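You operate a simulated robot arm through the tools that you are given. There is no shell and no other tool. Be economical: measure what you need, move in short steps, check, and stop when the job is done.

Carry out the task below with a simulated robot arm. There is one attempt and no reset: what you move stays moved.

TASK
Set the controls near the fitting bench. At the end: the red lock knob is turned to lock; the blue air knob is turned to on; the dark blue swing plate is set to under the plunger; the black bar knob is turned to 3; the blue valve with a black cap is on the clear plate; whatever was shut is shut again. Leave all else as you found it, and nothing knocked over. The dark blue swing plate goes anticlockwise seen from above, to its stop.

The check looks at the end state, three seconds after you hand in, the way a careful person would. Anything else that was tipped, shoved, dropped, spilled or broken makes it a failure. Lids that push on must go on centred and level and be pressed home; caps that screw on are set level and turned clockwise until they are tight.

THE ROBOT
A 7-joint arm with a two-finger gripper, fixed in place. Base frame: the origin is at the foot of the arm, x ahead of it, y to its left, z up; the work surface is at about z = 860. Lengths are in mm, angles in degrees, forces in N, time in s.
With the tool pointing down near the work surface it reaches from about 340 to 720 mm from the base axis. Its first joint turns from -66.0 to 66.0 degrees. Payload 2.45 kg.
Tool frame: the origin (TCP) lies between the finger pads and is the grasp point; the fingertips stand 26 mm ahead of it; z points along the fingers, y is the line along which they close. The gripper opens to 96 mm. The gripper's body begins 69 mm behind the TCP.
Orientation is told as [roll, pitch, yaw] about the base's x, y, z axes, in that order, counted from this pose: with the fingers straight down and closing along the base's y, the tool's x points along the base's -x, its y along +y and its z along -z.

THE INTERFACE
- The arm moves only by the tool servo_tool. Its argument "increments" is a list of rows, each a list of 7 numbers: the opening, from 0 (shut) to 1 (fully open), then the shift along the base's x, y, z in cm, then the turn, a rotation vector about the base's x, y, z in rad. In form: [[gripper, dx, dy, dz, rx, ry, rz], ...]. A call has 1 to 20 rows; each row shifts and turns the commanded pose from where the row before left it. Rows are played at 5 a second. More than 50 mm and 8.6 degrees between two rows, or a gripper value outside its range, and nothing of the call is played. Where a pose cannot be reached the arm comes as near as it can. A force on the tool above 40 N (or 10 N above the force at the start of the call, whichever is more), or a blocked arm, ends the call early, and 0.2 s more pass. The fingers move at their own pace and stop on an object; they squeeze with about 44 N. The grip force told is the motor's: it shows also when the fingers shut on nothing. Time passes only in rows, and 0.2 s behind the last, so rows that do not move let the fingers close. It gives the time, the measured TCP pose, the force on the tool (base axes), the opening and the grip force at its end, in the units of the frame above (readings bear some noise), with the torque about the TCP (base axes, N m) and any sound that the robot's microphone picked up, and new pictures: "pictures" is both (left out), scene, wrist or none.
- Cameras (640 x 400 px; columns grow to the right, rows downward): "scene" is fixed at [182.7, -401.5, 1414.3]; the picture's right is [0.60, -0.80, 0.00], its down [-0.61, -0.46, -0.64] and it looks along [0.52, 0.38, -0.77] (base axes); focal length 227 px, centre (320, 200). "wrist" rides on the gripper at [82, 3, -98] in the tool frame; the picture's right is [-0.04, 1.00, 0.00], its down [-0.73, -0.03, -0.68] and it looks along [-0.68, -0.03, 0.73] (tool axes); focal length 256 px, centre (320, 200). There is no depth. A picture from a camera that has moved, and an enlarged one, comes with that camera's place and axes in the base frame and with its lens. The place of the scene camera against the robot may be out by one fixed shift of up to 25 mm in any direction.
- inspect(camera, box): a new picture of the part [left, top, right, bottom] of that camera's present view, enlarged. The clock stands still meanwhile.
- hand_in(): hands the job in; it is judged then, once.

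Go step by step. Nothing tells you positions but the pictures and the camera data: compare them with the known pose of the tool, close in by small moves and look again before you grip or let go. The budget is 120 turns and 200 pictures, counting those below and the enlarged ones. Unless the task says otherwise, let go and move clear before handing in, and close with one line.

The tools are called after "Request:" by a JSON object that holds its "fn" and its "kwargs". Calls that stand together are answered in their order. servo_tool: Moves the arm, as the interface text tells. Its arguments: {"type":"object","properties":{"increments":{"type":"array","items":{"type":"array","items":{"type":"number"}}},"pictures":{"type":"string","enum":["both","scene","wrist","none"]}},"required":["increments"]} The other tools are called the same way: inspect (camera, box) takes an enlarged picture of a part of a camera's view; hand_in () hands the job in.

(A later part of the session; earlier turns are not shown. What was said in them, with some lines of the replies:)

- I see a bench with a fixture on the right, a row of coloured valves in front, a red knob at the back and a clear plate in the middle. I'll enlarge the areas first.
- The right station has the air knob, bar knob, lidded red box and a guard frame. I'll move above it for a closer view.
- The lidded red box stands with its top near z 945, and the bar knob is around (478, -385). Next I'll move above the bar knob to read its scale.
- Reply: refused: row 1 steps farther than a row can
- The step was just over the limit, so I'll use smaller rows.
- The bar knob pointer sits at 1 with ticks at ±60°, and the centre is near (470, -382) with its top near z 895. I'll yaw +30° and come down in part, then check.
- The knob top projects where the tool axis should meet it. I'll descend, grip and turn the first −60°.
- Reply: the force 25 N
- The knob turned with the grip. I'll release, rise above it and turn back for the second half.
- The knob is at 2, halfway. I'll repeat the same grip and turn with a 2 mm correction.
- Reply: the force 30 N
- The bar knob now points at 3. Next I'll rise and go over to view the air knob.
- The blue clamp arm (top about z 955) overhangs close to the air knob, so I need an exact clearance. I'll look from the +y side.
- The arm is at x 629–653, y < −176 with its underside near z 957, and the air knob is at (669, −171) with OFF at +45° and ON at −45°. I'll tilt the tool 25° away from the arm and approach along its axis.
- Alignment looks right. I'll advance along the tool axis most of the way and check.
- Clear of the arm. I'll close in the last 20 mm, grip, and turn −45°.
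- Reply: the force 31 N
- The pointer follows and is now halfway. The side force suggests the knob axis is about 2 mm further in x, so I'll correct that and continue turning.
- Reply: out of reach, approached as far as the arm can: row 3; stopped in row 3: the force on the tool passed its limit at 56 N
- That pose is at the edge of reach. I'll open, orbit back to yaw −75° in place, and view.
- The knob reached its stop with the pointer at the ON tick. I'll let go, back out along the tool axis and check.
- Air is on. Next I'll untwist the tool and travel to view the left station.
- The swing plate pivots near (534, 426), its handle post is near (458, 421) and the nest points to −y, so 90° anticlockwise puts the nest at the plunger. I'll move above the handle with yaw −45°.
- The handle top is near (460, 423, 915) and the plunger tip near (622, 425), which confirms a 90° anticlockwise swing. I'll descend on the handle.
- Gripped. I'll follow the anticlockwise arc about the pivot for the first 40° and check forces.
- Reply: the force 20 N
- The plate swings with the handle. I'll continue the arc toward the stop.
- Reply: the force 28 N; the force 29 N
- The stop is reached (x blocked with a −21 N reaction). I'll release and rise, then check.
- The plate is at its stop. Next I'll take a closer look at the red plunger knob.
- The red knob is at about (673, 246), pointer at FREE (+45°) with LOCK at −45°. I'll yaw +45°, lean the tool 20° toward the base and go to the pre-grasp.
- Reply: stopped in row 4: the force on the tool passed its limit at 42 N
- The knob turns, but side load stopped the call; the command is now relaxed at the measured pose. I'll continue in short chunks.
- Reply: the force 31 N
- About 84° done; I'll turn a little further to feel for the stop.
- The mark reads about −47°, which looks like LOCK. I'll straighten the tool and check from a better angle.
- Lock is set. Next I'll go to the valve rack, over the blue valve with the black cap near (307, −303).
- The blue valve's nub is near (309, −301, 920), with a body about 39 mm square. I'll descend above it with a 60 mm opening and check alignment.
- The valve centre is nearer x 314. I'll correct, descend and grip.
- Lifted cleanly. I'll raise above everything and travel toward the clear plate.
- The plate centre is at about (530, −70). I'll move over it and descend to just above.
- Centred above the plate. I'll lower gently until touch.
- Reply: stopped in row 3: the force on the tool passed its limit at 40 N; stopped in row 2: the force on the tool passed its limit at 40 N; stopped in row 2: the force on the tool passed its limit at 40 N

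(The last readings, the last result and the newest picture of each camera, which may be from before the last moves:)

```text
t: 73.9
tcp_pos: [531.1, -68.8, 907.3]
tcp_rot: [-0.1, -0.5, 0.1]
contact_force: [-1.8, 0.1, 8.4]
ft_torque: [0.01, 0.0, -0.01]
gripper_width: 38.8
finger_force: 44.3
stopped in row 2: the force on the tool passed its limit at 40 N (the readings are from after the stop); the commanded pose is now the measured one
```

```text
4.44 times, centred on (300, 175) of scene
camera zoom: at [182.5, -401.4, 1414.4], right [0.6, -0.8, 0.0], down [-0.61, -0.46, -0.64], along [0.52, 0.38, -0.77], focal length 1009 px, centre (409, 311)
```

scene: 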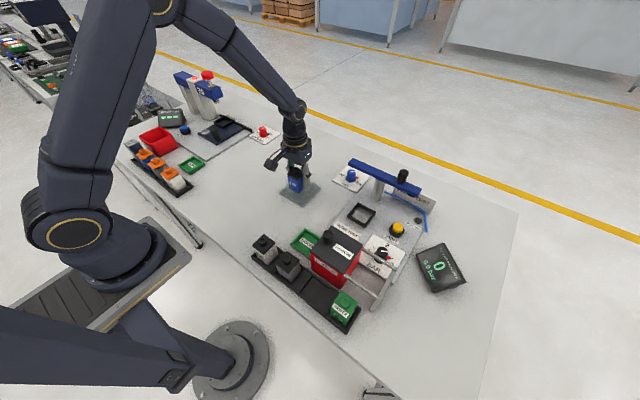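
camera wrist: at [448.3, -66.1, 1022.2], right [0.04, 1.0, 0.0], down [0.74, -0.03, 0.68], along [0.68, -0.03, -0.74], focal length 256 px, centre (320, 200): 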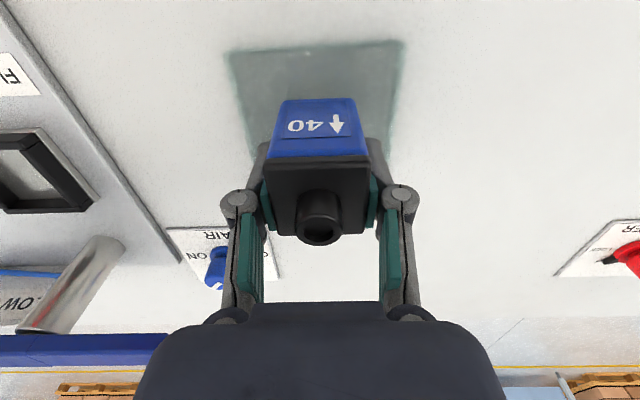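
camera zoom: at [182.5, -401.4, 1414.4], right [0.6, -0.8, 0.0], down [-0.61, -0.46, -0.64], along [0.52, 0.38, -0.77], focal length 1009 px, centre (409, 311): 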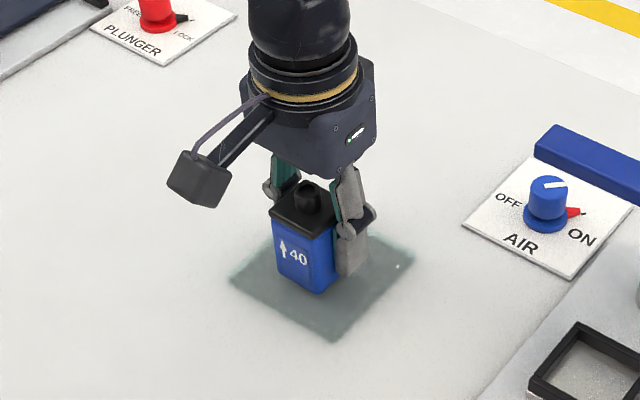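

The valve has touched down on the plate. I'll open and rise straight up.

Request:
{"fn": "servo_tool", "kwargs": {"increments": [[0.45, 0, 0, 0, 0, 0, 0], [0.6, 0, 0, 0, 0, 0, 0], [0.6, 0, 0, 0, 0, 0, 0], [0.6, 0, 0, 2, 0, 0, 0], [0.6, 0, 0, 4, 0, 0, 0], [0.6, 0, 0, 4, 0, 0, 0], [0.6, -4, 0, 3, 0, 0, 0], [0.6, -4, 0, 0, 0, 0, 0], [0.6, -4, 0, 0, 0, 0, 0], [0.6, -2, 0, 0, 0, 0, 0]], "pictures": "both"}}

Request:
{"fn": "inspect", "kwargs": {"camera": "scene", "box": [240, 140, 480, 340]}}

Request:
{"fn": "inspect", "kwargs": {"camera": "wrist", "box": [240, 40, 420, 200]}}

Request:
{"fn": "inspect", "kwargs": {"camera": "scene", "box": [100, 60, 290, 200]}}

```text
t: 76.1
tcp_pos: [391.2, -70.0, 1037.0]
tcp_rot: [0.0, -0.4, 0.1]
contact_force: [0.6, 0.0, 0.1]
ft_torque: [0.01, 0.02, 0.03]
gripper_width: 57.5
finger_force: 0.0
camera wrist: at [308.0, -67.2, 1134.4], right [0.04, 1.0, 0.0], down [0.73, -0.03, 0.68], along [0.68, -0.03, -0.73], focal length 256 px, centre (320, 200)
```

scene: 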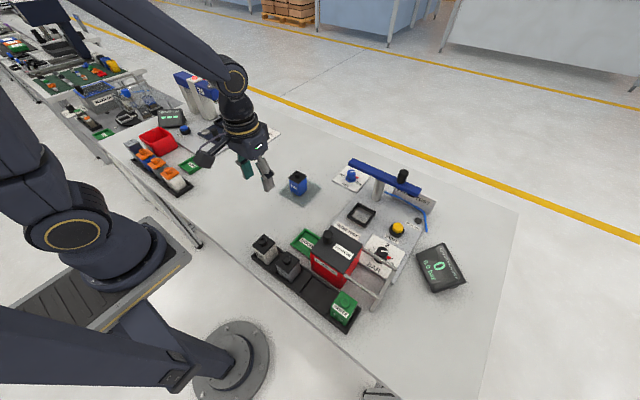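
wrist: 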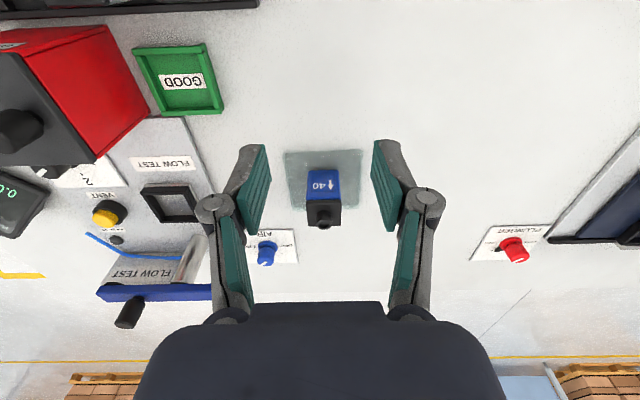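

```text
2.00 times, centred on (360, 240) of scene
camera zoom: at [182.7, -401.5, 1414.3], right [0.6, -0.8, 0.0], down [-0.61, -0.46, -0.64], along [0.52, 0.38, -0.77], focal length 454 px, centre (240, 120)
```

zoom: 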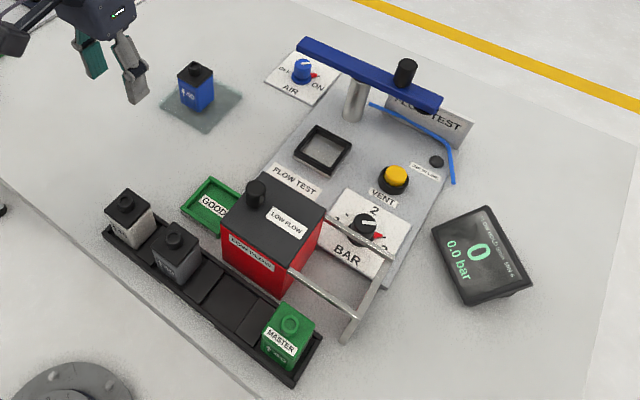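

```text
2.50 times, centred on (330, 120) of wrist
camera zoom: at [308.0, -67.2, 1134.4], right [0.04, 1.0, 0.0], down [0.73, -0.03, 0.68], along [0.68, -0.03, -0.73], focal length 640 px, centre (295, 400)
```

zoom: 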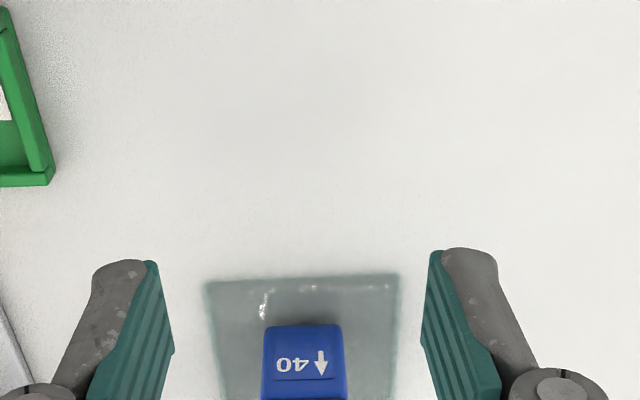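

```text
2.86 times, centred on (195, 130) of scene
camera zoom: at [182.7, -401.5, 1414.3], right [0.6, -0.8, 0.0], down [-0.61, -0.46, -0.64], along [0.52, 0.38, -0.77], focal length 649 px, centre (677, 400)
```

zoom: 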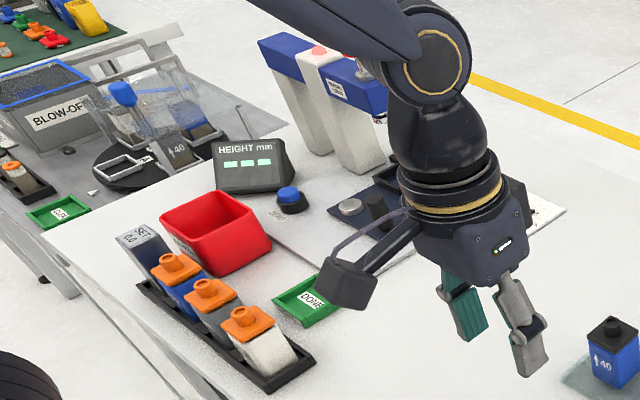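

The valve stands upright on the clear plate, the three knobs point to their targets, the swing plate is at its stop, and nothing else has moved. Handing in.

Request:
{"fn": "hand_in", "kwargs": {}}

```text
The job is handed in.
```

The job is handed in: red knob at lock, air on, swing plate at its stop under the plunger, bar knob at 3, and the blue black-capped valve on the clear plate; I opened nothing, and nothing else looked moved in the final pictures.
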